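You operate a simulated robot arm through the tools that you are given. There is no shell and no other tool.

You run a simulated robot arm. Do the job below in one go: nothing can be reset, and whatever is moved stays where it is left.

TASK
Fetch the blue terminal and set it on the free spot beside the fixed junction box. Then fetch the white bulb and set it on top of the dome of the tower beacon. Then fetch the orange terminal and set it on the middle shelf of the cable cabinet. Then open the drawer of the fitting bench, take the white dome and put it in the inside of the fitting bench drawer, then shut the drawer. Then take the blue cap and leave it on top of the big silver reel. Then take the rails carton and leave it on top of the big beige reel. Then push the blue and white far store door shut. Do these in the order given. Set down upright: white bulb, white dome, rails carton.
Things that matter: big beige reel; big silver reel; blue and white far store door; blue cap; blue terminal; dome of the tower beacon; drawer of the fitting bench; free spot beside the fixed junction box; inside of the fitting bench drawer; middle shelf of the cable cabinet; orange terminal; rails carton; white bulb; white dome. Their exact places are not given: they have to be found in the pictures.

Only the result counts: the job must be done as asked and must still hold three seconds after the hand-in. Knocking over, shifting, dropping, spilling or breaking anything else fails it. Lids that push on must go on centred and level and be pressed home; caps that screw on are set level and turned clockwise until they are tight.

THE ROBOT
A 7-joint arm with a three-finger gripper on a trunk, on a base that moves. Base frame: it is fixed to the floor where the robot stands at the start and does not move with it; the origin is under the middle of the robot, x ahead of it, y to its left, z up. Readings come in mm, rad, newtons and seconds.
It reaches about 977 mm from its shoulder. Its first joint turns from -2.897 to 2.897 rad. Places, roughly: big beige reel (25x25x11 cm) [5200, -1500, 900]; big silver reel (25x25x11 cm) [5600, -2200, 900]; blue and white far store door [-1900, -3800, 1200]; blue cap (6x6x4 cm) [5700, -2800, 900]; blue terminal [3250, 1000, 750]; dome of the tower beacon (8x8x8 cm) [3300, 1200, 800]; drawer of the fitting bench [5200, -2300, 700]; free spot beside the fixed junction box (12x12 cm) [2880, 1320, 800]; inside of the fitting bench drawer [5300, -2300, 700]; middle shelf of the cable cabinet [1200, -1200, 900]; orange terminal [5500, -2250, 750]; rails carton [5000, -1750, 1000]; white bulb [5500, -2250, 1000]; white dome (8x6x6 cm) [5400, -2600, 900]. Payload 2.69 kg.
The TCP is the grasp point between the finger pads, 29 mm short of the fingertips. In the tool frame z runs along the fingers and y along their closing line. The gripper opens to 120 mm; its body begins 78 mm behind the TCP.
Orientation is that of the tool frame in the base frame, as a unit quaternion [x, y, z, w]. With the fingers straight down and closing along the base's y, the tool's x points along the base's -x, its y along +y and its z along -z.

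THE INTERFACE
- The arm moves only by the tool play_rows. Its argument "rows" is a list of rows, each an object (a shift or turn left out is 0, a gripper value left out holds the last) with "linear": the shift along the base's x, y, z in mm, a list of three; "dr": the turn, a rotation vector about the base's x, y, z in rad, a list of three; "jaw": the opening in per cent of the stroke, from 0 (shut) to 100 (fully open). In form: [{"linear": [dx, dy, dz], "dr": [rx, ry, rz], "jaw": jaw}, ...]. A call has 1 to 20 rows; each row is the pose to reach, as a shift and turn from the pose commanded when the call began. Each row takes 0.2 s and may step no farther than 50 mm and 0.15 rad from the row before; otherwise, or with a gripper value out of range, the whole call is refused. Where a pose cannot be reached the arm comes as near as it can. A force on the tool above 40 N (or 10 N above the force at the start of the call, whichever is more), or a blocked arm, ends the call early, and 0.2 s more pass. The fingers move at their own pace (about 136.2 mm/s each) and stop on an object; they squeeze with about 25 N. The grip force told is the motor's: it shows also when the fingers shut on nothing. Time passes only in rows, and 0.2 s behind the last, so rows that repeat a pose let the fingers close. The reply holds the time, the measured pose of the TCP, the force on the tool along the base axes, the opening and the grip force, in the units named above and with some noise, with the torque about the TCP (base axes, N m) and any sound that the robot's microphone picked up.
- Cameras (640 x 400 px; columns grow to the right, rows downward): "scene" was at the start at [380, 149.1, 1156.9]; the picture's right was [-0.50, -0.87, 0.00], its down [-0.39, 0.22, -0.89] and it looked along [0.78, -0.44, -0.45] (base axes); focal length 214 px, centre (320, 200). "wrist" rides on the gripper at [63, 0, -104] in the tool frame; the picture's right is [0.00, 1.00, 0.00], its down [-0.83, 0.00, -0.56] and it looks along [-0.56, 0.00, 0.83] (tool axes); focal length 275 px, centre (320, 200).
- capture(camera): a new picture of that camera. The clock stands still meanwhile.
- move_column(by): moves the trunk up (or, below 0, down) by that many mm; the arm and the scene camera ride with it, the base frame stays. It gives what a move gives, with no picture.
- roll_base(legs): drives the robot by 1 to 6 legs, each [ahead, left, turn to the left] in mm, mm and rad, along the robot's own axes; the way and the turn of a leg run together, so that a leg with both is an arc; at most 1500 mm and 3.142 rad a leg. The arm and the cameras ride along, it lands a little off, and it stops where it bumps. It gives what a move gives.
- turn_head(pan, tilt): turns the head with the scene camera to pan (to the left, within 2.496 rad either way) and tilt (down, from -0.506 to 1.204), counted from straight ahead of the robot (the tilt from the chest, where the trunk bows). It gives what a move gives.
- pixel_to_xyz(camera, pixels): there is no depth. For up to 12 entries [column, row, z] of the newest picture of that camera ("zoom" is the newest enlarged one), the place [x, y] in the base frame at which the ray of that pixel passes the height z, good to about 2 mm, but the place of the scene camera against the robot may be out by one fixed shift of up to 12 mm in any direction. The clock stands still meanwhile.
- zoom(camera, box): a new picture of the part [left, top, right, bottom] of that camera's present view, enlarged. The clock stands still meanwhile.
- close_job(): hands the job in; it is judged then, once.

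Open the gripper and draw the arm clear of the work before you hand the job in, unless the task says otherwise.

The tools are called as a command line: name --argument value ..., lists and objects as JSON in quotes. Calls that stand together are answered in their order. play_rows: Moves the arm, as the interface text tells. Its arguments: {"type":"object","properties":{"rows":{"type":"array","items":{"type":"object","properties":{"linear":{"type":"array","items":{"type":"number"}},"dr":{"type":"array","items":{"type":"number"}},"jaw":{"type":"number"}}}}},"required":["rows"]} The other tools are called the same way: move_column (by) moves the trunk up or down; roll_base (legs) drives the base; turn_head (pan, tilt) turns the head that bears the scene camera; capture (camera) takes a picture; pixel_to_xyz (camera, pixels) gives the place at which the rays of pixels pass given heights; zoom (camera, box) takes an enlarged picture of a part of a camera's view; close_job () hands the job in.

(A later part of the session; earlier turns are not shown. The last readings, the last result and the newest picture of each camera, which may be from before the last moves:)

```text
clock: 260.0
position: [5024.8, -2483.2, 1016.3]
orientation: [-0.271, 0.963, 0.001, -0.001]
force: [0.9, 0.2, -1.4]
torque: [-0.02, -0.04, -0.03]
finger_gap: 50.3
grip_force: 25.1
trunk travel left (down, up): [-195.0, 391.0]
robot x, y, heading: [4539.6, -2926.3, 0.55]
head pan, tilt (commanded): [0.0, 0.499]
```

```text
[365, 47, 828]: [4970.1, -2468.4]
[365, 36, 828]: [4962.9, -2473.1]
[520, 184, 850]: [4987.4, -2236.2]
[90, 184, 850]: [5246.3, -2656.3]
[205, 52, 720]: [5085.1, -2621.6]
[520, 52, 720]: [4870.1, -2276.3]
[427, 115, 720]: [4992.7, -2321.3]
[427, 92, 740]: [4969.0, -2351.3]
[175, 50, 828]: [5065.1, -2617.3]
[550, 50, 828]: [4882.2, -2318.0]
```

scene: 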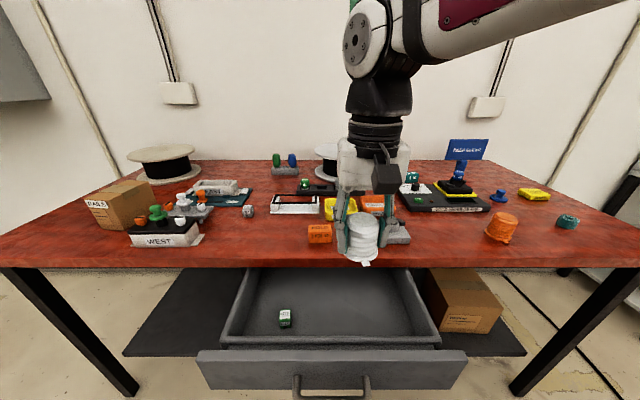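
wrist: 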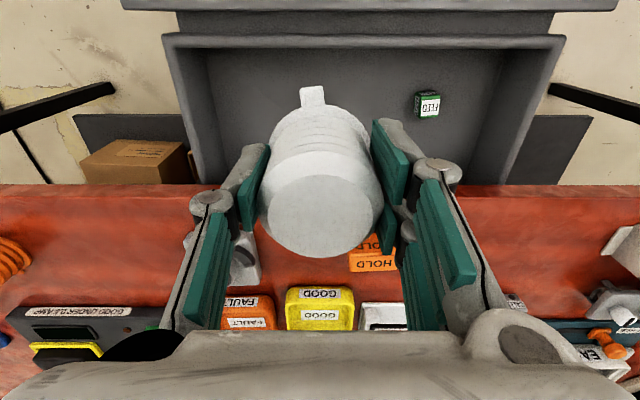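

Inside width runs along the bench from 716 to 1067 and the FEED item sits near the left; the table edge is 80-90 mm ahead. I shift 18 mm and lower the dome into the drawer to z≈815.

play_rows --rows '[{"linear": [9, 1, -30]}, {"linear": [17.5, 1.7, -70]}, {"linear": [17.5, 1.7, -115]}, {"linear": [17.5, 1.7, -160]}, {"linear": [17.5, 1.7, -200]}, {"linear": [17.5, 1.7, -200]}]'

capture --camera "wrist"

capture --camera "scene"

```text
clock: 261.4
position: [5040.8, -2481.3, 817.9]
orientation: [-0.271, 0.963, 0.001, 0.0]
force: [-0.5, -0.3, -0.8]
torque: [-0.01, -0.01, 0.03]
finger_gap: 50.2
grip_force: 25.2
trunk travel left (down, up): [-195.0, 391.0]
robot x, y, heading: [4538.8, -2927.7, 0.546]
head pan, tilt (commanded): [0.0, 0.499]
```

```text
taken
```

wrist: 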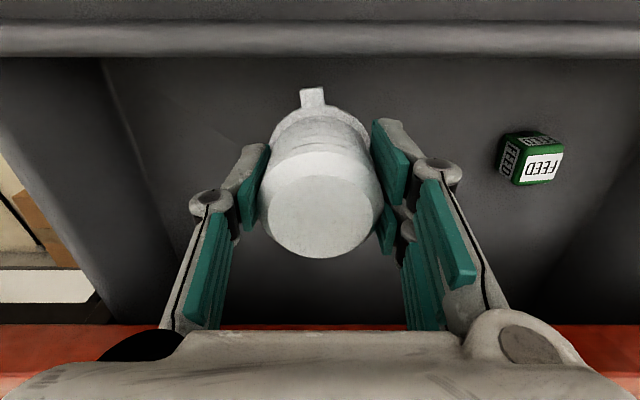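

```text
taken
```

scene: 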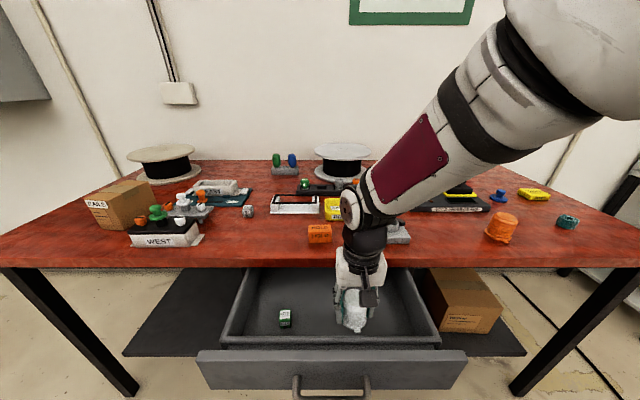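

The dome is inside the drawer opening with clearance all round. I lower to z≈775 and then step down by force.

play_rows --rows '[{"linear": [0, 0, -20]}, {"linear": [0, 0, -38]}, {"linear": [0, 0, -38]}]'

play_rows --rows '[{"linear": [0, 0, -5]}, {"linear": [0, 0, -5]}]'

play_rows --rows '[{"linear": [0, 0, -5]}, {"linear": [0, 0, -5]}]'

capture --camera "wrist"

```text
clock: 262.2
position: [5039.8, -2480.0, 779.1]
orientation: [-0.272, 0.962, 0.001, 0.0]
force: [-0.2, -0.6, -0.2]
torque: [0.0, 0.04, -0.01]
finger_gap: 50.0
grip_force: 25.6
trunk travel left (down, up): [-195.0, 391.0]
robot x, y, heading: [4538.7, -2928.3, 0.552]
head pan, tilt (commanded): [0.0, 0.499]
```

```text
clock: 262.8
position: [5039.9, -2480.4, 775.4]
orientation: [-0.272, 0.962, 0.001, 0.0]
force: [-0.1, -0.1, -1.2]
torque: [0.01, 0.02, 0.03]
finger_gap: 50.0
grip_force: 24.6
trunk travel left (down, up): [-195.0, 391.0]
robot x, y, heading: [4537.0, -2930.1, 0.551]
head pan, tilt (commanded): [0.0, 0.499]
```

```text
clock: 263.4
position: [5040.2, -2480.4, 768.1]
orientation: [-0.271, 0.963, 0.0, -0.001]
force: [-0.3, -0.4, -0.2]
torque: [0.02, 0.01, -0.03]
finger_gap: 50.1
grip_force: 24.7
trunk travel left (down, up): [-195.0, 391.0]
robot x, y, heading: [4537.8, -2930.4, 0.547]
head pan, tilt (commanded): [0.0, 0.499]
```

```text
taken
```

wrist: 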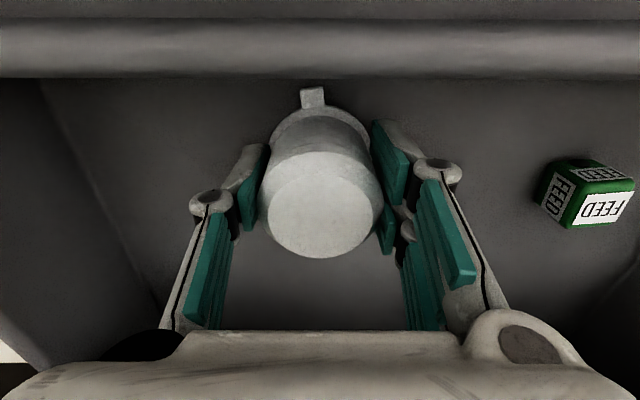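

Still free at z≈768; the lug (row 90) is clear of the front wall (row 78). I continue stepping down.

play_rows --rows '[{"linear": [0, 0, -4]}, {"linear": [0, 0, -4]}]'

play_rows --rows '[{"linear": [0, 0, -4]}, {"linear": [0, 0, -4]}]'

play_rows --rows '[{"linear": [0, 0, -4]}, {"linear": [0, 0, -4]}]'

```text
clock: 264.0
position: [5040.0, -2479.8, 766.2]
orientation: [-0.271, 0.963, 0.001, 0.0]
force: [-0.7, -1.3, 3.2]
torque: [-0.04, 0.06, 0.05]
finger_gap: 50.2
grip_force: 24.9
trunk travel left (down, up): [-195.0, 391.0]
robot x, y, heading: [4538.3, -2929.9, 0.552]
head pan, tilt (commanded): [0.0, 0.499]
```

```text
clock: 264.6
position: [5040.8, -2480.1, 760.8]
orientation: [-0.271, 0.962, 0.002, 0.0]
force: [1.7, 0.1, 21.5]
torque: [0.18, -0.14, 0.16]
finger_gap: 50.2
grip_force: 25.2
trunk travel left (down, up): [-195.0, 391.0]
robot x, y, heading: [4537.9, -2925.4, 0.551]
head pan, tilt (commanded): [0.0, 0.499]
```

```text
clock: 265.2
position: [5040.7, -2481.8, 756.1]
orientation: [-0.272, 0.962, 0.0, -0.001]
force: [-1.5, 0.1, 4.6]
torque: [0.12, -0.05, 0.09]
finger_gap: 47.1
grip_force: 24.8
trunk travel left (down, up): [-195.0, 391.0]
robot x, y, heading: [4540.3, -2926.3, 0.553]
head pan, tilt (commanded): [0.0, 0.499]
```

Contact was made at z≈764 and the pads slid slightly (gap 47). I look before releasing.

capture --camera "wrist"

play_rows --rows '[{"linear": [0, 0, 2]}, {"linear": [0, 0, 2], "jaw": 48}, {"linear": [0, 0, 2], "jaw": 56}, {"linear": [0, 0, 2], "jaw": 64}, {"linear": [0, 0, 2], "jaw": 64}, {"linear": [0, 0, 2], "jaw": 64}]'

capture --camera "wrist"

```text
taken
```

wrist: 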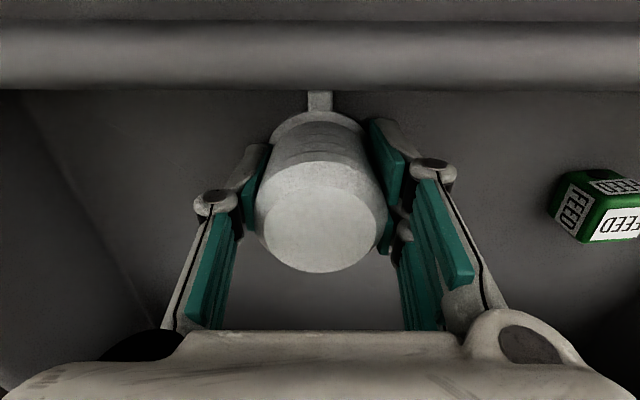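

```text
clock: 266.6
position: [5041.2, -2481.0, 759.6]
orientation: [-0.271, 0.962, 0.0, -0.001]
force: [0.0, -0.5, 0.4]
torque: [-0.01, 0.04, -0.03]
finger_gap: 76.7
grip_force: 0.1
trunk travel left (down, up): [-195.0, 391.0]
robot x, y, heading: [4541.1, -2927.2, 0.547]
head pan, tilt (commanded): [0.0, 0.499]
```

```text
taken
```

wrist: 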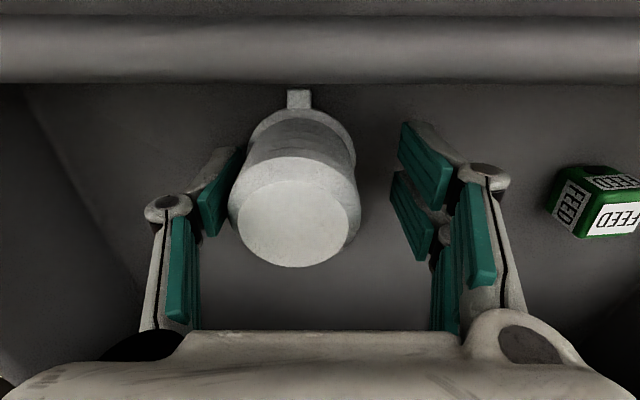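

The dome stands upright but 10 mm toward the single finger; I centre the hand on it before rising so nothing drags.

play_rows --rows '[{"linear": [2.6, -4.3, 0], "jaw": 68}, {"linear": [5.2, -8.6, 0], "jaw": 68}, {"linear": [5.2, -8.6, 0], "jaw": 68}]'

capture --camera "wrist"

```text
clock: 267.4
position: [5045.4, -2489.2, 759.7]
orientation: [-0.271, 0.963, 0.001, 0.0]
force: [-0.8, -0.6, 0.0]
torque: [-0.01, -0.03, -0.01]
finger_gap: 81.6
grip_force: 0.1
trunk travel left (down, up): [-195.0, 391.0]
robot x, y, heading: [4538.9, -2927.2, 0.552]
head pan, tilt (commanded): [0.0, 0.499]
```

```text
taken
```

wrist: 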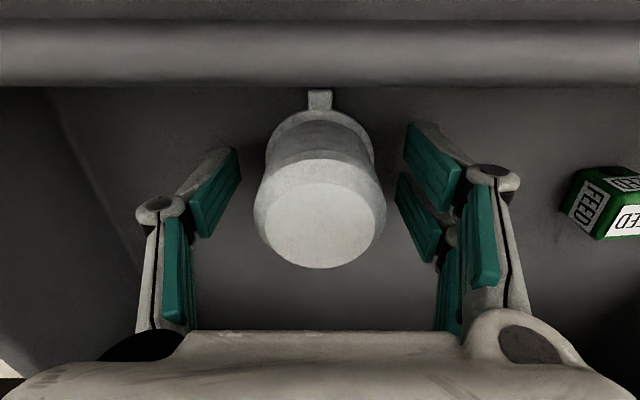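

The dome is now centred with clearance both sides. I rise straight up out of the drawer.

play_rows --rows '[{"linear": [0, 0, 30]}, {"linear": [0, 0, 70]}, {"linear": [0, 0, 115]}, {"linear": [0, 0, 160]}, {"linear": [0, 0, 205]}, {"linear": [0, 0, 250]}, {"linear": [0, 0, 290]}, {"linear": [0, 0, 290]}]'

capture --camera "wrist"

capture --camera "scene"

```text
clock: 269.2
position: [5045.8, -2490.2, 1053.5]
orientation: [-0.271, 0.962, 0.001, -0.001]
force: [0.4, 0.1, 0.0]
torque: [0.03, -0.01, 0.01]
finger_gap: 81.5
grip_force: 0.1
trunk travel left (down, up): [-195.0, 391.0]
robot x, y, heading: [4538.7, -2928.0, 0.55]
head pan, tilt (commanded): [0.0, 0.499]
```

```text
taken
```

wrist: 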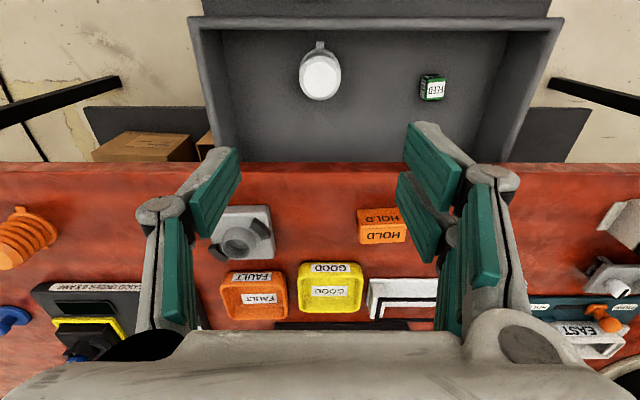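

```text
taken
```

scene: 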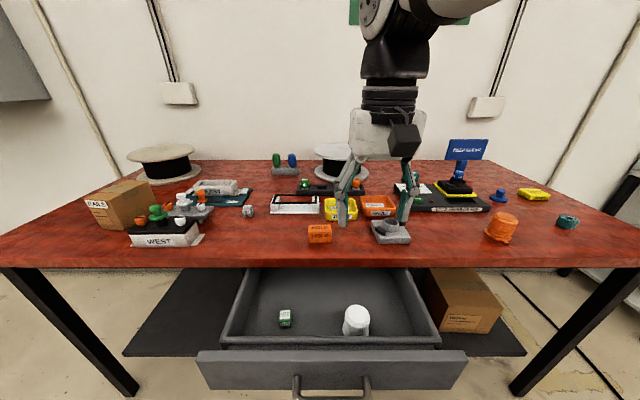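

The white dome stands upright in the drawer. To shut the drawer I back the base 230 mm (and 150 mm left), then push the handle with closed fingers.

roll_base --legs '[[-230, 150, 0]]'

play_rows --rows '[{"linear": [0, 0, 0], "jaw": 0}, {"linear": [0, 0, 0], "jaw": 0}, {"linear": [0, 0, 0], "jaw": 0}, {"linear": [0, 0, 0], "jaw": 0}]'

capture --camera "wrist"

capture --camera "scene"

```text
clock: 271.1
position: [4771.3, -2482.3, 1052.4]
orientation: [-0.273, 0.962, 0.001, 0.0]
force: [-0.8, 0.0, 0.5]
torque: [-0.02, -0.01, 0.02]
finger_gap: 81.7
grip_force: 0.1
trunk travel left (down, up): [-195.0, 391.0]
robot x, y, heading: [4267.8, -2925.0, 0.556]
head pan, tilt (commanded): [0.0, 0.499]
```

```text
clock: 272.1
position: [4772.4, -2482.1, 1051.8]
orientation: [-0.273, 0.962, 0.001, -0.001]
force: [0.4, -0.5, -0.2]
torque: [0.0, 0.02, 0.01]
finger_gap: 0.0
grip_force: 24.4
trunk travel left (down, up): [-195.0, 391.0]
robot x, y, heading: [4267.3, -2922.5, 0.552]
head pan, tilt (commanded): [0.0, 0.499]
```

```text
taken
```

wrist: 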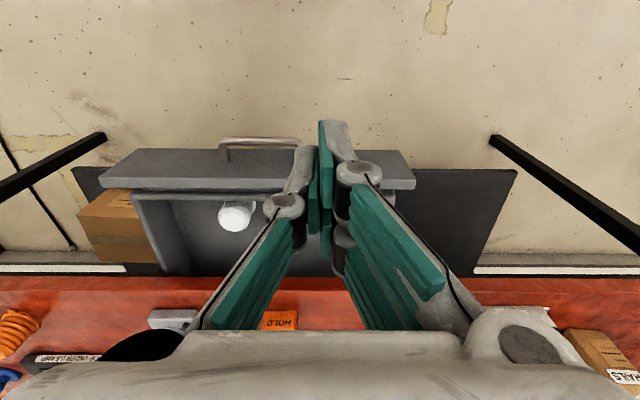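

```text
taken
```

scene: 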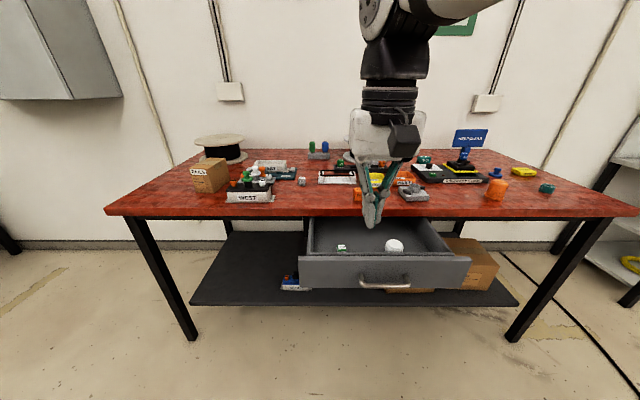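

The handle shows at wrist (260,143). I compute its place and that of the drawer front and table edge.

pixel_to_xyz --camera "wrist" --pixels '[[222, 143, 762], [298, 140, 762], [260, 141, 762], [130, 152, 828], [412, 155, 828], [130, 187, 820], [500, 279, 850], [80, 279, 850]]'

```text
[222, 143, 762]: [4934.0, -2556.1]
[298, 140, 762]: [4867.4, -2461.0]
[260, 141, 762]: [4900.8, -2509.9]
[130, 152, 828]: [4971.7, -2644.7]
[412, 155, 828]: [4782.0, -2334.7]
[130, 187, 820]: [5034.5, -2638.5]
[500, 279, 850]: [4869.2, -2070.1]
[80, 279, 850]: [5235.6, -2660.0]
```

The handle's middle is at (4901,-2510). I bring the closed fingers down in front of it, 75 mm on the robot's side.

play_rows --rows '[{"linear": [33, -33, 0]}, {"linear": [65, -67, 0]}, {"linear": [65, -67, -45]}, {"linear": [65, -67, -90]}, {"linear": [65, -67, -135]}, {"linear": [65, -67, -180]}, {"linear": [65, -67, -225]}, {"linear": [65, -67, -266]}, {"linear": [65, -67, -266]}]'

capture --camera "wrist"

capture --camera "scene"

```text
clock: 274.1
position: [4837.2, -2550.6, 784.5]
orientation: [-0.273, 0.962, 0.001, 0.0]
force: [-0.3, -0.4, 0.1]
torque: [-0.01, -0.01, 0.01]
finger_gap: 0.0
grip_force: 24.8
trunk travel left (down, up): [-195.0, 391.0]
robot x, y, heading: [4265.2, -2924.9, 0.552]
head pan, tilt (commanded): [0.0, 0.499]
```

```text
taken
```

wrist: 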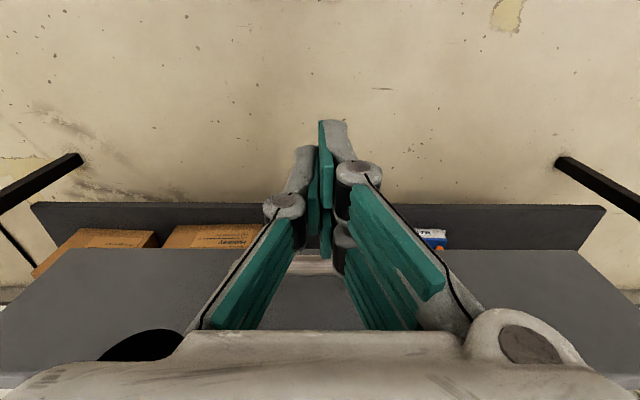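

```text
taken
```

scene: 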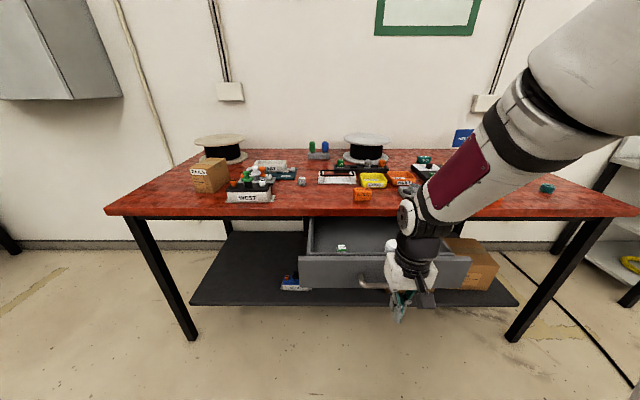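

The fingers are in front of the handle bar. I push along the bench normal, 198 mm in gentle steps.

play_rows --rows '[{"linear": [18.7, 11.5, 0]}, {"linear": [37.5, 23, 0]}, {"linear": [56.2, 34.5, 0]}, {"linear": [75, 46, 0]}, {"linear": [93.7, 57.5, 0]}, {"linear": [112.5, 69, 0]}, {"linear": [131.2, 80.5, 0]}, {"linear": [150, 92, 0]}, {"linear": [168.7, 103.5, 0]}, {"linear": [168.7, 103.5, 0]}]'

capture --camera "wrist"

capture --camera "scene"

```text
clock: 276.3
position: [5005.7, -2444.0, 785.9]
orientation: [-0.273, 0.962, 0.001, 0.001]
force: [0.1, 0.2, 0.0]
torque: [0.0, -0.01, 0.01]
finger_gap: 0.0
grip_force: 25.3
trunk travel left (down, up): [-195.0, 391.0]
robot x, y, heading: [4268.4, -2920.8, 0.554]
head pan, tilt (commanded): [0.0, 0.499]
```

```text
taken
```

wrist: 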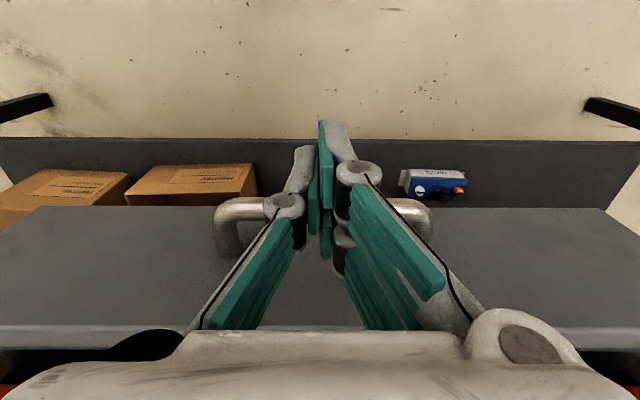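

```text
taken
```

scene: 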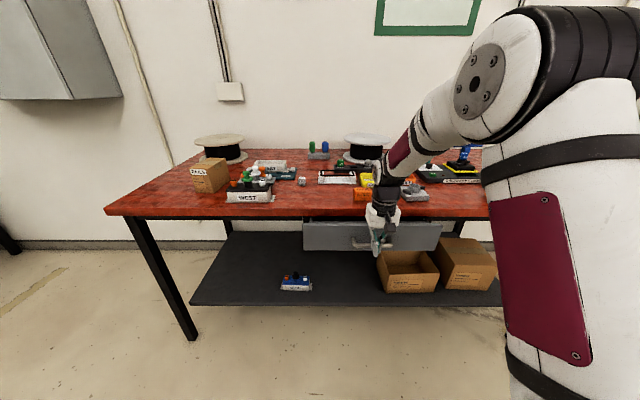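

The drawer is nearly shut (panel edge about at row 330, table edge below). I push on up to 55 mm more in 8 mm steps, expecting the stop.

play_rows --rows '[{"linear": [6.8, 4.2, 0]}, {"linear": [13.6, 8.4, 0]}, {"linear": [20.4, 12.6, 0]}, {"linear": [27.2, 16.8, 0]}, {"linear": [34, 21, 0]}, {"linear": [34, 21, 0]}]'

capture --camera "wrist"

```text
clock: 277.7
position: [5040.6, -2424.5, 787.5]
orientation: [-0.273, 0.962, 0.001, 0.0]
force: [0.0, 0.3, -0.5]
torque: [0.01, 0.01, 0.0]
finger_gap: 0.0
grip_force: 25.4
trunk travel left (down, up): [-195.0, 391.0]
robot x, y, heading: [4262.4, -2923.7, 0.555]
head pan, tilt (commanded): [0.0, 0.499]
```

```text
taken
```

wrist: 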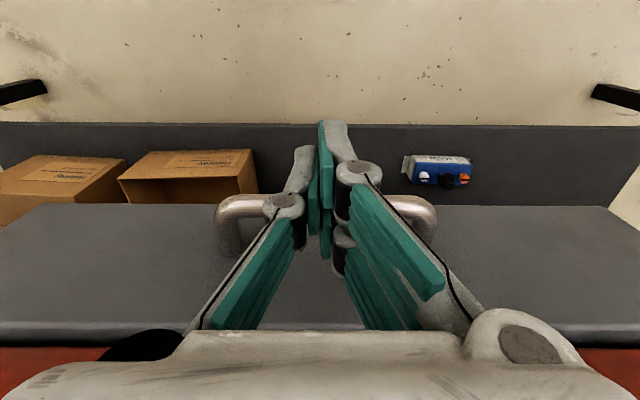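

About 5 mm remain by the geometry (bar 30 mm ahead of TCP). I push on in 3 mm steps and watch the force.

play_rows --rows '[{"linear": [2.6, 1.6, 0]}, {"linear": [5.1, 3.1, 0]}, {"linear": [5.1, 3.1, 0]}]'

play_rows --rows '[{"linear": [2.6, 1.6, 0]}, {"linear": [5.1, 3.1, 0]}, {"linear": [5.1, 3.1, 0]}]'

capture --camera "wrist"

```text
clock: 278.5
position: [5045.1, -2421.7, 786.4]
orientation: [-0.273, 0.962, 0.002, 0.0]
force: [-0.7, -0.8, -0.3]
torque: [-0.03, 0.01, 0.0]
finger_gap: 0.0
grip_force: 25.2
trunk travel left (down, up): [-195.0, 391.0]
robot x, y, heading: [4265.0, -2922.8, 0.555]
head pan, tilt (commanded): [0.0, 0.499]
```

```text
clock: 279.3
position: [5050.4, -2418.2, 786.5]
orientation: [-0.273, 0.962, 0.001, 0.0]
force: [0.4, 0.1, 0.6]
torque: [-0.02, 0.02, -0.01]
finger_gap: 0.1
grip_force: 24.3
trunk travel left (down, up): [-195.0, 391.0]
robot x, y, heading: [4269.1, -2923.4, 0.555]
head pan, tilt (commanded): [0.0, 0.499]
```

```text
taken
```

wrist: 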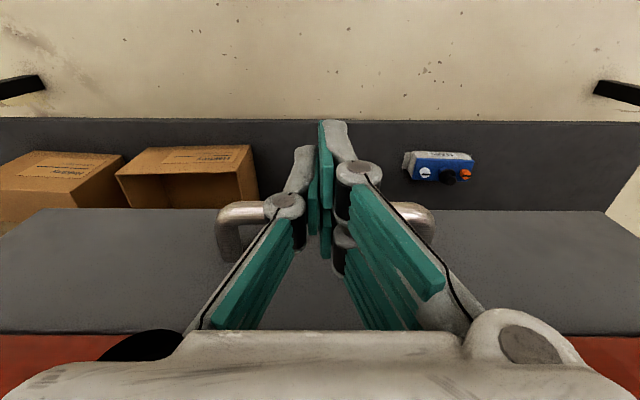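

No force, so the drawer seems to have run home. I back off, raise the hand and inspect the drawer.

play_rows --rows '[{"linear": [-20, -12.3, 0]}, {"linear": [-40, -24.6, 0]}, {"linear": [-45, -27.6, 45]}, {"linear": [-45, -27.6, 90]}, {"linear": [-45, -27.6, 135]}, {"linear": [-45, -27.6, 180]}, {"linear": [-45, -27.6, 225]}, {"linear": [-45, -27.6, 265]}, {"linear": [-45, -27.6, 265]}]'

capture --camera "wrist"

capture --camera "scene"

zoom --camera "scene" --box '[280, 190, 460, 270]'

```text
clock: 281.3
position: [5003.5, -2443.9, 1049.7]
orientation: [-0.274, 0.962, 0.0, 0.0]
force: [0.3, 0.0, -1.2]
torque: [0.02, -0.02, -0.02]
finger_gap: 0.0
grip_force: 24.9
trunk travel left (down, up): [-195.0, 391.0]
robot x, y, heading: [4266.1, -2922.9, 0.558]
head pan, tilt (commanded): [0.0, 0.499]
```

```text
taken
```

wrist: 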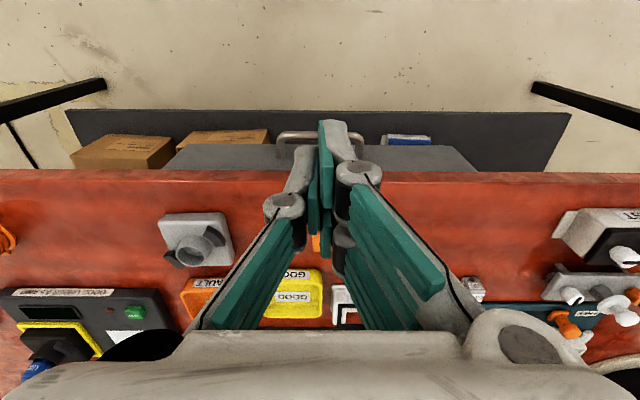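

```text
taken
```

scene: 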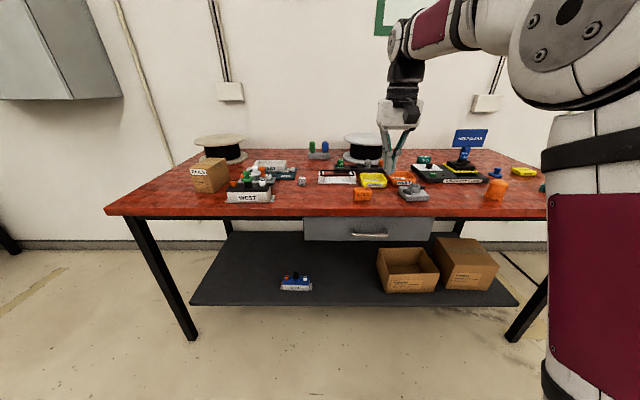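

```text
3.56 times, centred on (370, 230) of scene
```

zoom: 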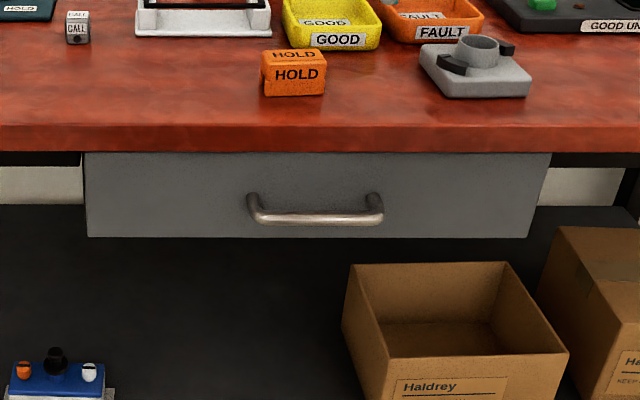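

I compare the handle's apparent place with the closed one (earlier (375,236),(415,236) at z=700) to be sure it is fully shut.

pixel_to_xyz --camera "scene" --pixels '[[350.3, 235, 700], [387.4, 235.5, 700], [369, 235.3, 700], [304.7, 240.2, 680], [106, 210, 850], [369, 212, 850]]'

pixel_to_xyz --camera "wrist" --pixels '[[278, 135, 760], [365, 137, 760], [500, 172, 850], [100, 170, 850]]'

```text
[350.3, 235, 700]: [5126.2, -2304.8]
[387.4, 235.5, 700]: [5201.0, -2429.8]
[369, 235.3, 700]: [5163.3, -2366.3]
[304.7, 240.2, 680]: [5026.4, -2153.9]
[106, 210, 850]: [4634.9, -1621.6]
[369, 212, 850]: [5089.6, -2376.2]
```

```text
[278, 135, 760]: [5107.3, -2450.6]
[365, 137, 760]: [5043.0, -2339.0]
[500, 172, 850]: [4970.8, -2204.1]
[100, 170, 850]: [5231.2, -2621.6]
```

It matches the closed position within a few millimetres. To be certain I go down again and press the bar until I feel the stop.

play_rows --rows '[{"linear": [0, 0, -45]}, {"linear": [0, 0, -90]}, {"linear": [0, 0, -135]}, {"linear": [0, 0, -180]}, {"linear": [0, 0, -225]}, {"linear": [0, 0, -264]}, {"linear": [20, 12.3, -264]}, {"linear": [40, 24.6, -264]}, {"linear": [47, 28.8, -264]}, {"linear": [47, 28.8, -264]}]'

play_rows --rows '[{"linear": [2.6, 1.6, 0]}, {"linear": [4.3, 2.6, 0]}, {"linear": [4.3, 2.6, 0]}]'

play_rows --rows '[{"linear": [2.6, 1.6, 0]}, {"linear": [4.3, 2.6, 0]}, {"linear": [4.3, 2.6, 0]}]'

```text
clock: 283.5
position: [5052.1, -2419.3, 787.6]
orientation: [-0.273, 0.962, 0.001, -0.001]
force: [-0.2, -0.4, 0.3]
torque: [-0.01, -0.02, -0.02]
finger_gap: 0.0
grip_force: 25.1
trunk travel left (down, up): [-195.0, 391.0]
robot x, y, heading: [4270.5, -2920.2, 0.557]
head pan, tilt (commanded): [0.0, 0.499]
```

```text
clock: 284.3
position: [5056.4, -2416.9, 787.9]
orientation: [-0.273, 0.962, 0.0, -0.003]
force: [-14.5, -9.7, 4.4]
torque: [-0.19, 0.3, 0.02]
finger_gap: 0.0
grip_force: 24.9
trunk travel left (down, up): [-195.0, 391.0]
robot x, y, heading: [4267.4, -2922.5, 0.554]
head pan, tilt (commanded): [0.0, 0.499]
```

```text
clock: 284.8
position: [5055.2, -2416.7, 786.1]
orientation: [-0.274, 0.962, -0.003, -0.007]
force: [-7.8, -5.6, 2.5]
torque: [-0.12, 0.1, 0.01]
finger_gap: 0.1
grip_force: 24.8
trunk travel left (down, up): [-195.0, 391.0]
robot x, y, heading: [4270.3, -2927.3, 0.553]
head pan, tilt (commanded): [0.0, 0.499]
stopped in row 2: the force on the tool passed its limit at 44 N (the readings are from after the stop); the commanded pose is now the measured one
```

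The stop was felt at 44 N, so the drawer is fully shut. I back off and raise the hand clear.

play_rows --rows '[{"linear": [-20, -12.3, 0]}, {"linear": [-42, -25.8, 0]}, {"linear": [-45, -27.6, 45]}, {"linear": [-45, -27.6, 90]}, {"linear": [-45, -27.6, 135]}, {"linear": [-45, -27.6, 180]}, {"linear": [-45, -27.6, 225]}, {"linear": [-45, -27.6, 270]}, {"linear": [-45, -27.6, 300], "jaw": 40}, {"linear": [-45, -27.6, 300], "jaw": 40}]'

turn_head --pan -0.5 --tilt 0.5

capture --camera "scene"

```text
clock: 287.0
position: [5011.3, -2444.4, 1087.5]
orientation: [-0.273, 0.962, -0.002, -0.005]
force: [-0.1, 0.6, 0.5]
torque: [0.01, -0.01, 0.02]
finger_gap: 48.3
grip_force: 0.2
trunk travel left (down, up): [-195.0, 391.0]
robot x, y, heading: [4268.9, -2923.2, 0.556]
head pan, tilt (commanded): [0.0, 0.499]
```

```text
clock: 287.9
position: [5011.8, -2443.0, 1087.3]
orientation: [-0.274, 0.962, -0.001, -0.006]
force: [-0.2, 1.5, 0.7]
torque: [0.04, 0.01, 0.0]
finger_gap: 48.1
grip_force: 0.0
trunk travel left (down, up): [-195.0, 391.0]
robot x, y, heading: [4266.5, -2927.8, 0.558]
head pan, tilt (commanded): [-0.499, 0.499]
```

```text
taken
```

scene: 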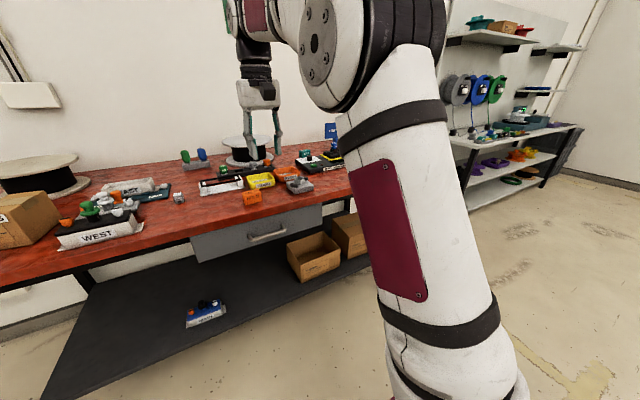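

The way right is free. I drive 400 mm ahead and 440 mm right to stand before the blue cap.

roll_base --legs '[[390, -440, -0.005]]'

turn_head --pan 0.0 --tilt 0.6

capture --camera "scene"

capture --camera "wrist"

```text
clock: 291.3
position: [5591.1, -2650.3, 1086.3]
orientation: [-0.261, 0.965, -0.002, -0.006]
force: [-0.6, 0.3, -0.4]
torque: [-0.01, -0.01, 0.04]
finger_gap: 48.1
grip_force: 0.1
trunk travel left (down, up): [-195.0, 391.0]
robot x, y, heading: [4836.6, -3109.8, 0.531]
head pan, tilt (commanded): [-0.499, 0.499]
```

```text
clock: 292.2
position: [5590.5, -2650.4, 1087.2]
orientation: [-0.26, 0.965, -0.002, -0.005]
force: [-0.7, -0.4, -0.2]
torque: [0.0, -0.03, 0.0]
finger_gap: 48.0
grip_force: 0.0
trunk travel left (down, up): [-195.0, 391.0]
robot x, y, heading: [4834.5, -3112.5, 0.532]
head pan, tilt (commanded): [0.0, 0.6]
```

```text
taken
```

scene: 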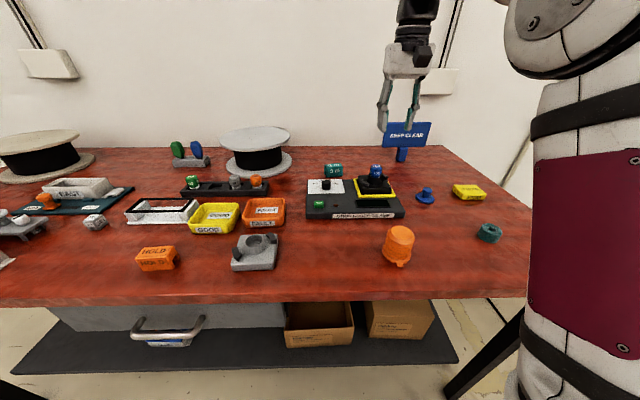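

```text
taken
```

wrist: 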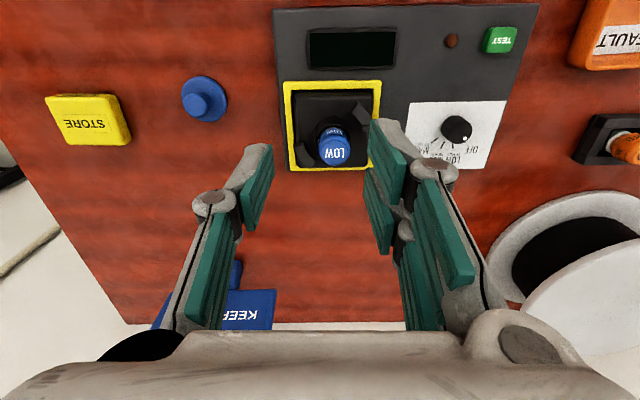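

Blue cap at wrist (203,98). I zoom on it from both cameras.

zoom --camera "wrist" --box '[160, 60, 250, 140]'

pixel_to_xyz --camera "zoom" --pixels '[[320, 195, 852], [320, 195, 862], [275, 215, 885], [275, 215, 890], [235, 190, 858], [415, 190, 858], [320, 110, 858], [340, 285, 858]]'

zoom --camera "scene" --box '[395, 170, 455, 220]'

```text
5.00 times, centred on (205, 100) of wrist
```

zoom: 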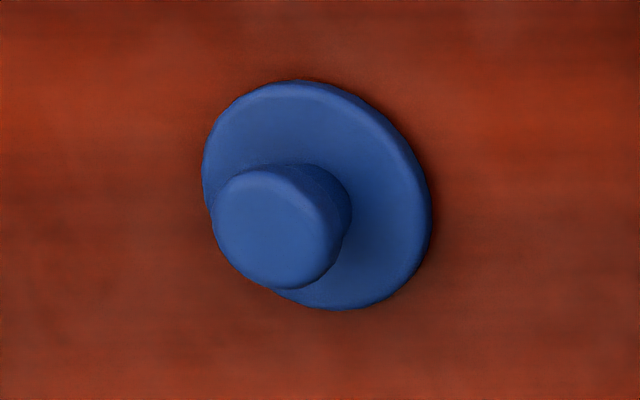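

```text
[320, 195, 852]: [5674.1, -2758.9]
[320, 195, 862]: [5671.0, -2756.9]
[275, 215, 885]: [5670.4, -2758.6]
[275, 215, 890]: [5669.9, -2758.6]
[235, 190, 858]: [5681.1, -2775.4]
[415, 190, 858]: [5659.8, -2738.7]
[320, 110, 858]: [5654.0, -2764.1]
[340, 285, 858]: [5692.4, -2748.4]
```

```text
8.00 times, centred on (425, 195) of scene
```

zoom: 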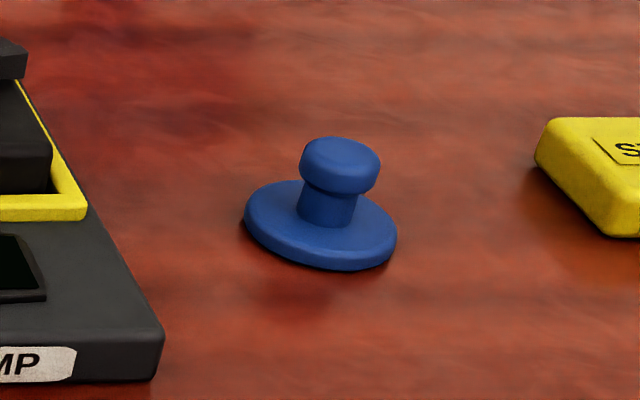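

The cap is a 60 mm disc with a ~32 mm mushroom knob, centre (5671,-2758). The reel's middle is far back, so I plan a 15° forward tilt and a higher trunk; first I raise the trunk 150 mm.

move_column --by 150

play_rows --rows '[{"linear": [10.9, -15.7, -32], "dr": [0.0188, -0.0324, 0]}, {"linear": [21.8, -31.4, -64], "dr": [0.0376, -0.0647, 0]}, {"linear": [32.7, -47.1, -96], "dr": [0.0564, -0.0971, 0]}, {"linear": [43.6, -62.8, -128], "dr": [0.0751, -0.1295, 0]}, {"linear": [54.5, -78.5, -160], "dr": [0.0939, -0.1619, 0]}, {"linear": [65.4, -94.2, -192], "dr": [0.1127, -0.1942, 0]}, {"linear": [76.5, -110, -224], "dr": [0.1315, -0.2266, 0]}, {"linear": [76.5, -110, -224], "dr": [0.1315, -0.2266, 0]}]'

capture --camera "wrist"

```text
clock: 293.9
position: [5590.4, -2650.3, 1238.5]
orientation: [-0.261, 0.965, -0.001, -0.006]
force: [-0.3, 0.0, 0.6]
torque: [0.03, -0.02, 0.0]
finger_gap: 47.9
grip_force: 0.0
trunk travel left (down, up): [-345.0, 241.0]
robot x, y, heading: [4831.3, -3112.1, 0.532]
head pan, tilt (commanded): [0.0, 0.6]
```

```text
clock: 295.8
position: [5665.2, -2761.2, 1012.8]
orientation: [-0.259, 0.958, 0.033, 0.12]
force: [0.1, 0.6, -0.1]
torque: [0.03, -0.03, 0.0]
finger_gap: 48.1
grip_force: 0.1
trunk travel left (down, up): [-345.0, 241.0]
robot x, y, heading: [4831.3, -3108.1, 0.528]
head pan, tilt (commanded): [0.0, 0.6]
```

```text
taken
```

wrist: 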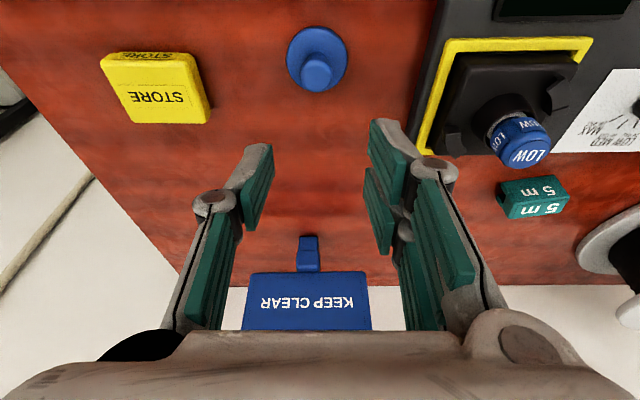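

The tool is tilted ~14° and the cap is at (317,60). I compute the cap's knob and the sign's base position.

zoom --camera "wrist" --box '[270, 15, 370, 105]'

pixel_to_xyz --camera "wrist" --pixels '[[316, 72, 888], [317, 57, 860], [308, 262, 855], [245, 300, 950], [370, 300, 950], [437, 100, 880], [287, 57, 858], [347, 57, 858]]'

```text
4.44 times, centred on (320, 60) of wrist
```

zoom: 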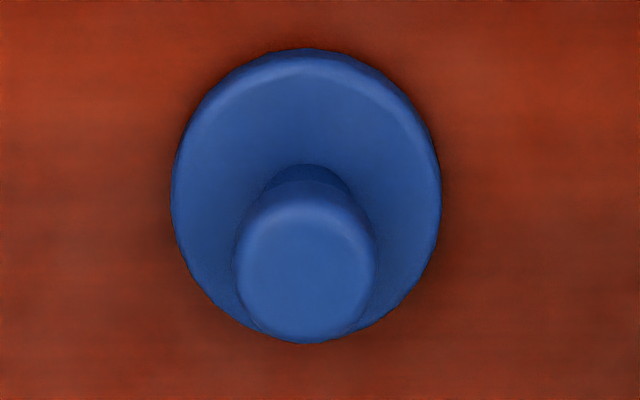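

```text
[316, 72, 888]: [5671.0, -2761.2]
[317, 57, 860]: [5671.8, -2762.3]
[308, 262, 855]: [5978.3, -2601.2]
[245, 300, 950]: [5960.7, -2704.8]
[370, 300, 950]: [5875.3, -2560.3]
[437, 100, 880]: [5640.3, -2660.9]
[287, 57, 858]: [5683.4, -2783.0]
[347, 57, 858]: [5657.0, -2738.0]
```

Cap centre is (5672,-2760.5). I descend to z≈906 with the same tilt and look.

play_rows --rows '[{"linear": [3, -1.5, -40]}, {"linear": [3, -1.5, -80]}, {"linear": [3, -1.5, -107]}, {"linear": [3, -1.5, -107]}]'

capture --camera "wrist"

zoom --camera "scene" --box '[380, 120, 500, 220]'

```text
clock: 296.8
position: [5668.8, -2761.4, 907.7]
orientation: [-0.26, 0.958, 0.032, 0.121]
force: [-0.6, -0.5, 0.4]
torque: [-0.02, -0.01, -0.01]
finger_gap: 47.9
grip_force: 0.1
trunk travel left (down, up): [-345.0, 241.0]
robot x, y, heading: [4833.5, -3109.8, 0.527]
head pan, tilt (commanded): [0.0, 0.6]
```

```text
taken
```

wrist: 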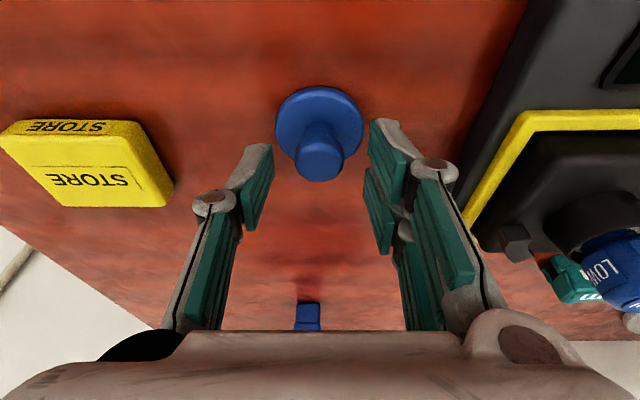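

```text
4.00 times, centred on (440, 170) of scene
```

zoom: 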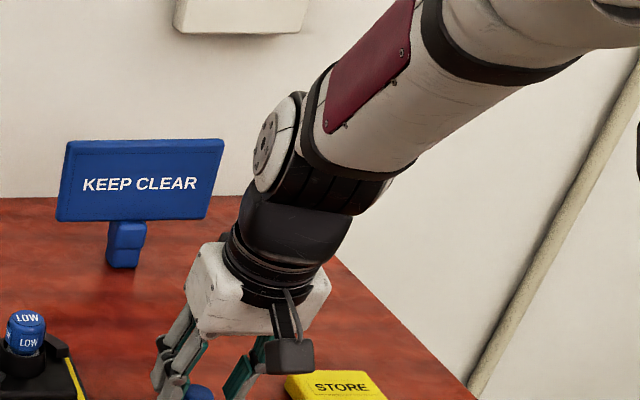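

The knob is centred (columns 297-343). I lower 8 mm and close.

play_rows --rows '[{"linear": [0, 0, -4]}, {"linear": [0, 0, -8]}, {"linear": [0, 0, -8], "jaw": 20}, {"linear": [0, 0, -8], "jaw": 0}, {"linear": [0, 0, -8], "jaw": 0}, {"linear": [0, 0, -8], "jaw": 0}, {"linear": [0, 0, -8], "jaw": 0}]'

capture --camera "wrist"

```text
clock: 298.4
position: [5670.7, -2761.4, 897.9]
orientation: [-0.259, 0.958, 0.033, 0.119]
force: [0.0, -0.3, 0.1]
torque: [0.01, -0.04, 0.01]
finger_gap: 23.9
grip_force: 24.7
trunk travel left (down, up): [-345.0, 241.0]
robot x, y, heading: [4834.6, -3111.9, 0.531]
head pan, tilt (commanded): [0.0, 0.6]
```

```text
taken
```

wrist: 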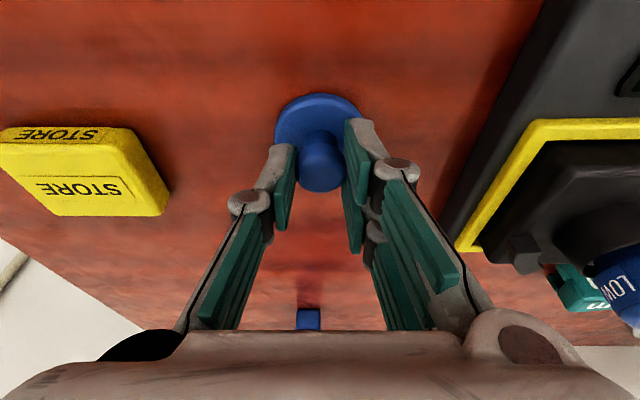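

The knob is held (gap 23.9 mm). I lift and check that the cap stays level.

play_rows --rows '[{"linear": [0, 0, 8]}, {"linear": [0, 0, 35]}, {"linear": [0, 0, 75]}, {"linear": [0, 0, 115]}, {"linear": [0, 0, 145]}, {"linear": [0, 0, 145]}]'

capture --camera "wrist"

zoom --camera "scene" --box '[370, 90, 490, 190]'

```text
clock: 299.8
position: [5667.6, -2762.4, 1043.1]
orientation: [-0.259, 0.958, 0.032, 0.12]
force: [0.4, -0.5, -0.2]
torque: [0.01, 0.0, 0.02]
finger_gap: 23.6
grip_force: 24.6
trunk travel left (down, up): [-345.0, 241.0]
robot x, y, heading: [4834.7, -3109.8, 0.528]
head pan, tilt (commanded): [0.0, 0.6]
```

```text
taken
```

wrist: 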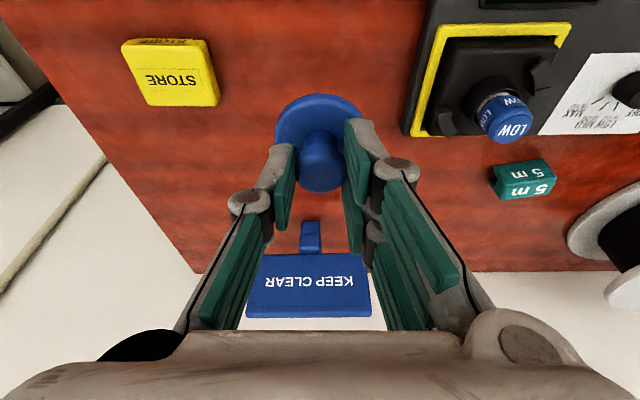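

```text
4.00 times, centred on (430, 140) of scene
```

zoom: 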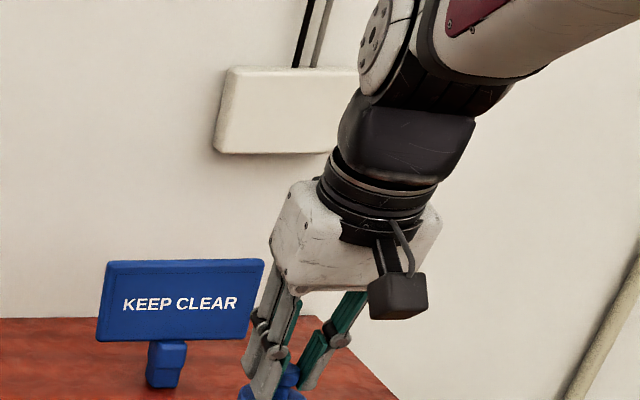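

The cap is held. I raise it a little more, pull it back 60 mm, then drive left in front of the silver reel.

play_rows --rows '[{"linear": [-15, -9, 20]}, {"linear": [-35, -20, 40]}, {"linear": [-55, -32, 60]}, {"linear": [-55, -32, 60]}]'

roll_base --legs '[[24, 445, 0.01]]'

capture --camera "wrist"

capture --camera "scene"

```text
clock: 300.8
position: [5614.0, -2792.1, 1102.9]
orientation: [-0.259, 0.958, 0.032, 0.12]
force: [0.0, -0.1, 0.2]
torque: [-0.02, 0.0, -0.02]
finger_gap: 23.6
grip_force: 25.1
trunk travel left (down, up): [-345.0, 241.0]
robot x, y, heading: [4832.8, -3111.3, 0.531]
head pan, tilt (commanded): [0.0, 0.6]
```

```text
clock: 303.5
position: [5400.2, -2382.1, 1101.4]
orientation: [-0.264, 0.956, 0.033, 0.12]
force: [-0.2, -0.6, -0.8]
torque: [-0.01, 0.0, -0.05]
finger_gap: 23.8
grip_force: 24.8
trunk travel left (down, up): [-345.0, 241.0]
robot x, y, heading: [4626.2, -2706.9, 0.539]
head pan, tilt (commanded): [0.0, 0.6]
```

```text
taken
```

wrist: 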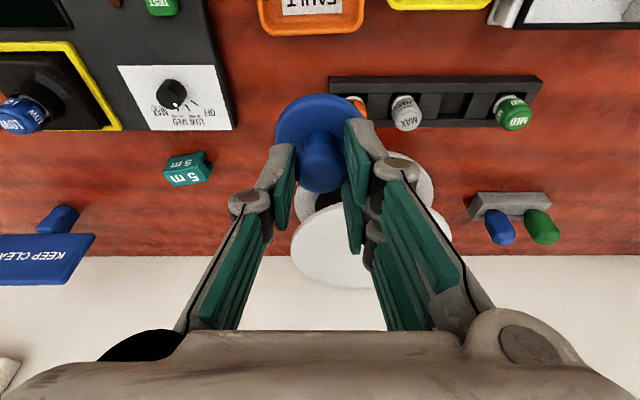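

```text
taken
```

scene: 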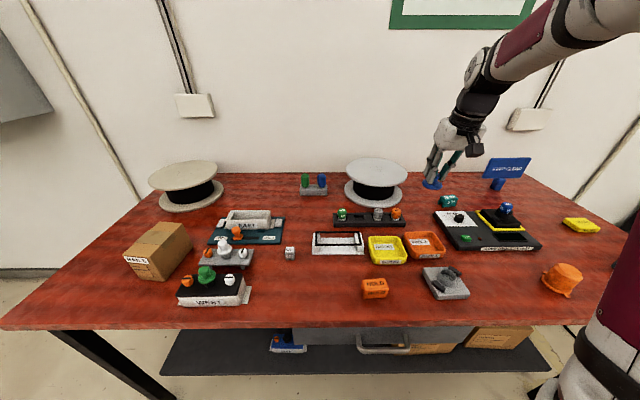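

The reel's top disc shows in the scene view centred near (377,171) and in the wrist view left/right/bottom edges at (291,245),(452,238),(370,288). I compute its centre.

zoom --camera "scene" --box '[330, 140, 430, 210]'

pixel_to_xyz --camera "wrist" --pixels '[[291, 245, 960], [452, 240, 960], [370, 289, 960], [300, 270, 960], [440, 268, 960], [297, 230, 960]]'

pixel_to_xyz --camera "scene" --pixels '[[345.5, 172, 960], [408, 173, 960], [377, 158, 960], [377, 187, 960], [377, 171, 960]]'

```text
5.71 times, centred on (380, 175) of scene
```

zoom: 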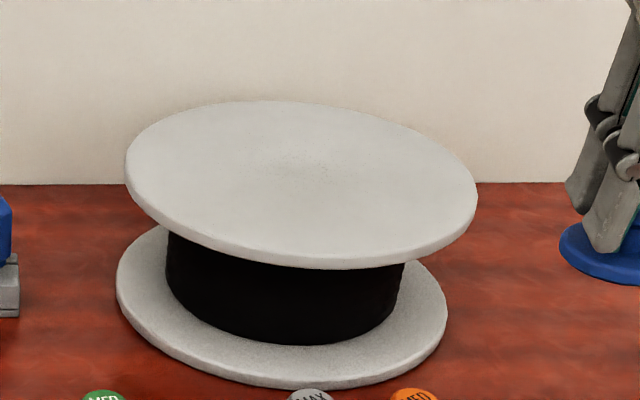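

```text
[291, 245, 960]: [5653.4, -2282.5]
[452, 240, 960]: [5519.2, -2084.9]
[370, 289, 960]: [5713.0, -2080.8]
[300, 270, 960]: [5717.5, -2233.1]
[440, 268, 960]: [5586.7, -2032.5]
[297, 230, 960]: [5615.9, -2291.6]
```

```text
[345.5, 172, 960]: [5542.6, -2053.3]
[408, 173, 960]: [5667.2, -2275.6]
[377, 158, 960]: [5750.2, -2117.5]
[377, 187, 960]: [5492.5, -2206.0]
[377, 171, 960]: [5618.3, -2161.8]
```

Reel centre is about (5610,-2164). I roll 20 mm nearer, then carry the cap over the reel at z≈1042.

roll_base --legs '[[20, 0, 0]]'

play_rows --rows '[{"linear": [26, 28.7, -5]}, {"linear": [52, 57.4, -12]}, {"linear": [78, 86.1, -20]}, {"linear": [104, 114.8, -30]}, {"linear": [130, 143.5, -40]}, {"linear": [156, 172.2, -50]}, {"linear": [181, 200, -58]}, {"linear": [181, 200, -58]}]'

capture --camera "wrist"

zoom --camera "scene" --box '[310, 100, 450, 210]'

```text
clock: 304.3
position: [5417.3, -2371.4, 1102.9]
orientation: [-0.264, 0.956, 0.033, 0.12]
force: [0.1, -0.7, -0.7]
torque: [0.0, 0.01, 0.0]
finger_gap: 23.8
grip_force: 24.8
trunk travel left (down, up): [-345.0, 241.0]
robot x, y, heading: [4640.4, -2696.8, 0.542]
head pan, tilt (commanded): [0.0, 0.6]
```

```text
clock: 306.1
position: [5581.7, -2180.7, 1039.6]
orientation: [-0.264, 0.957, 0.032, 0.12]
force: [-0.1, 0.0, -0.2]
torque: [0.01, 0.03, 0.06]
finger_gap: 23.9
grip_force: 25.2
out of reach, approached as far as the arm can: row 7, 8
trunk travel left (down, up): [-345.0, 241.0]
robot x, y, heading: [4637.8, -2696.4, 0.542]
head pan, tilt (commanded): [0.0, 0.6]
```

```text
taken
```

wrist: 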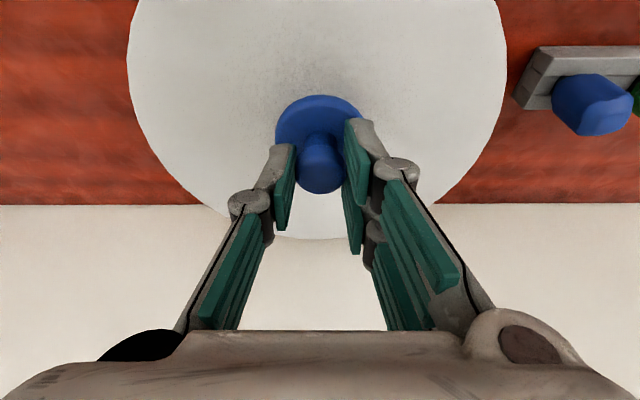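

```text
3.64 times, centred on (380, 155) of scene
```

zoom: 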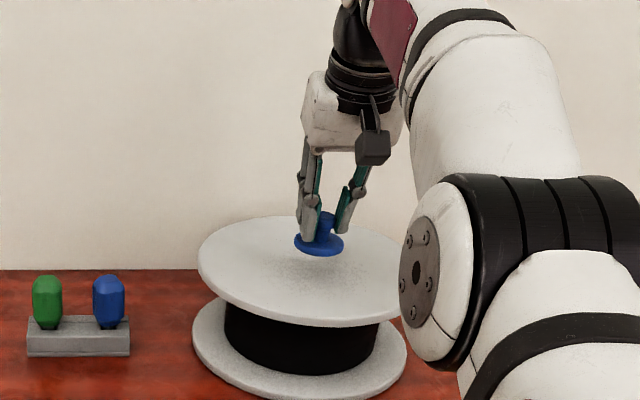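

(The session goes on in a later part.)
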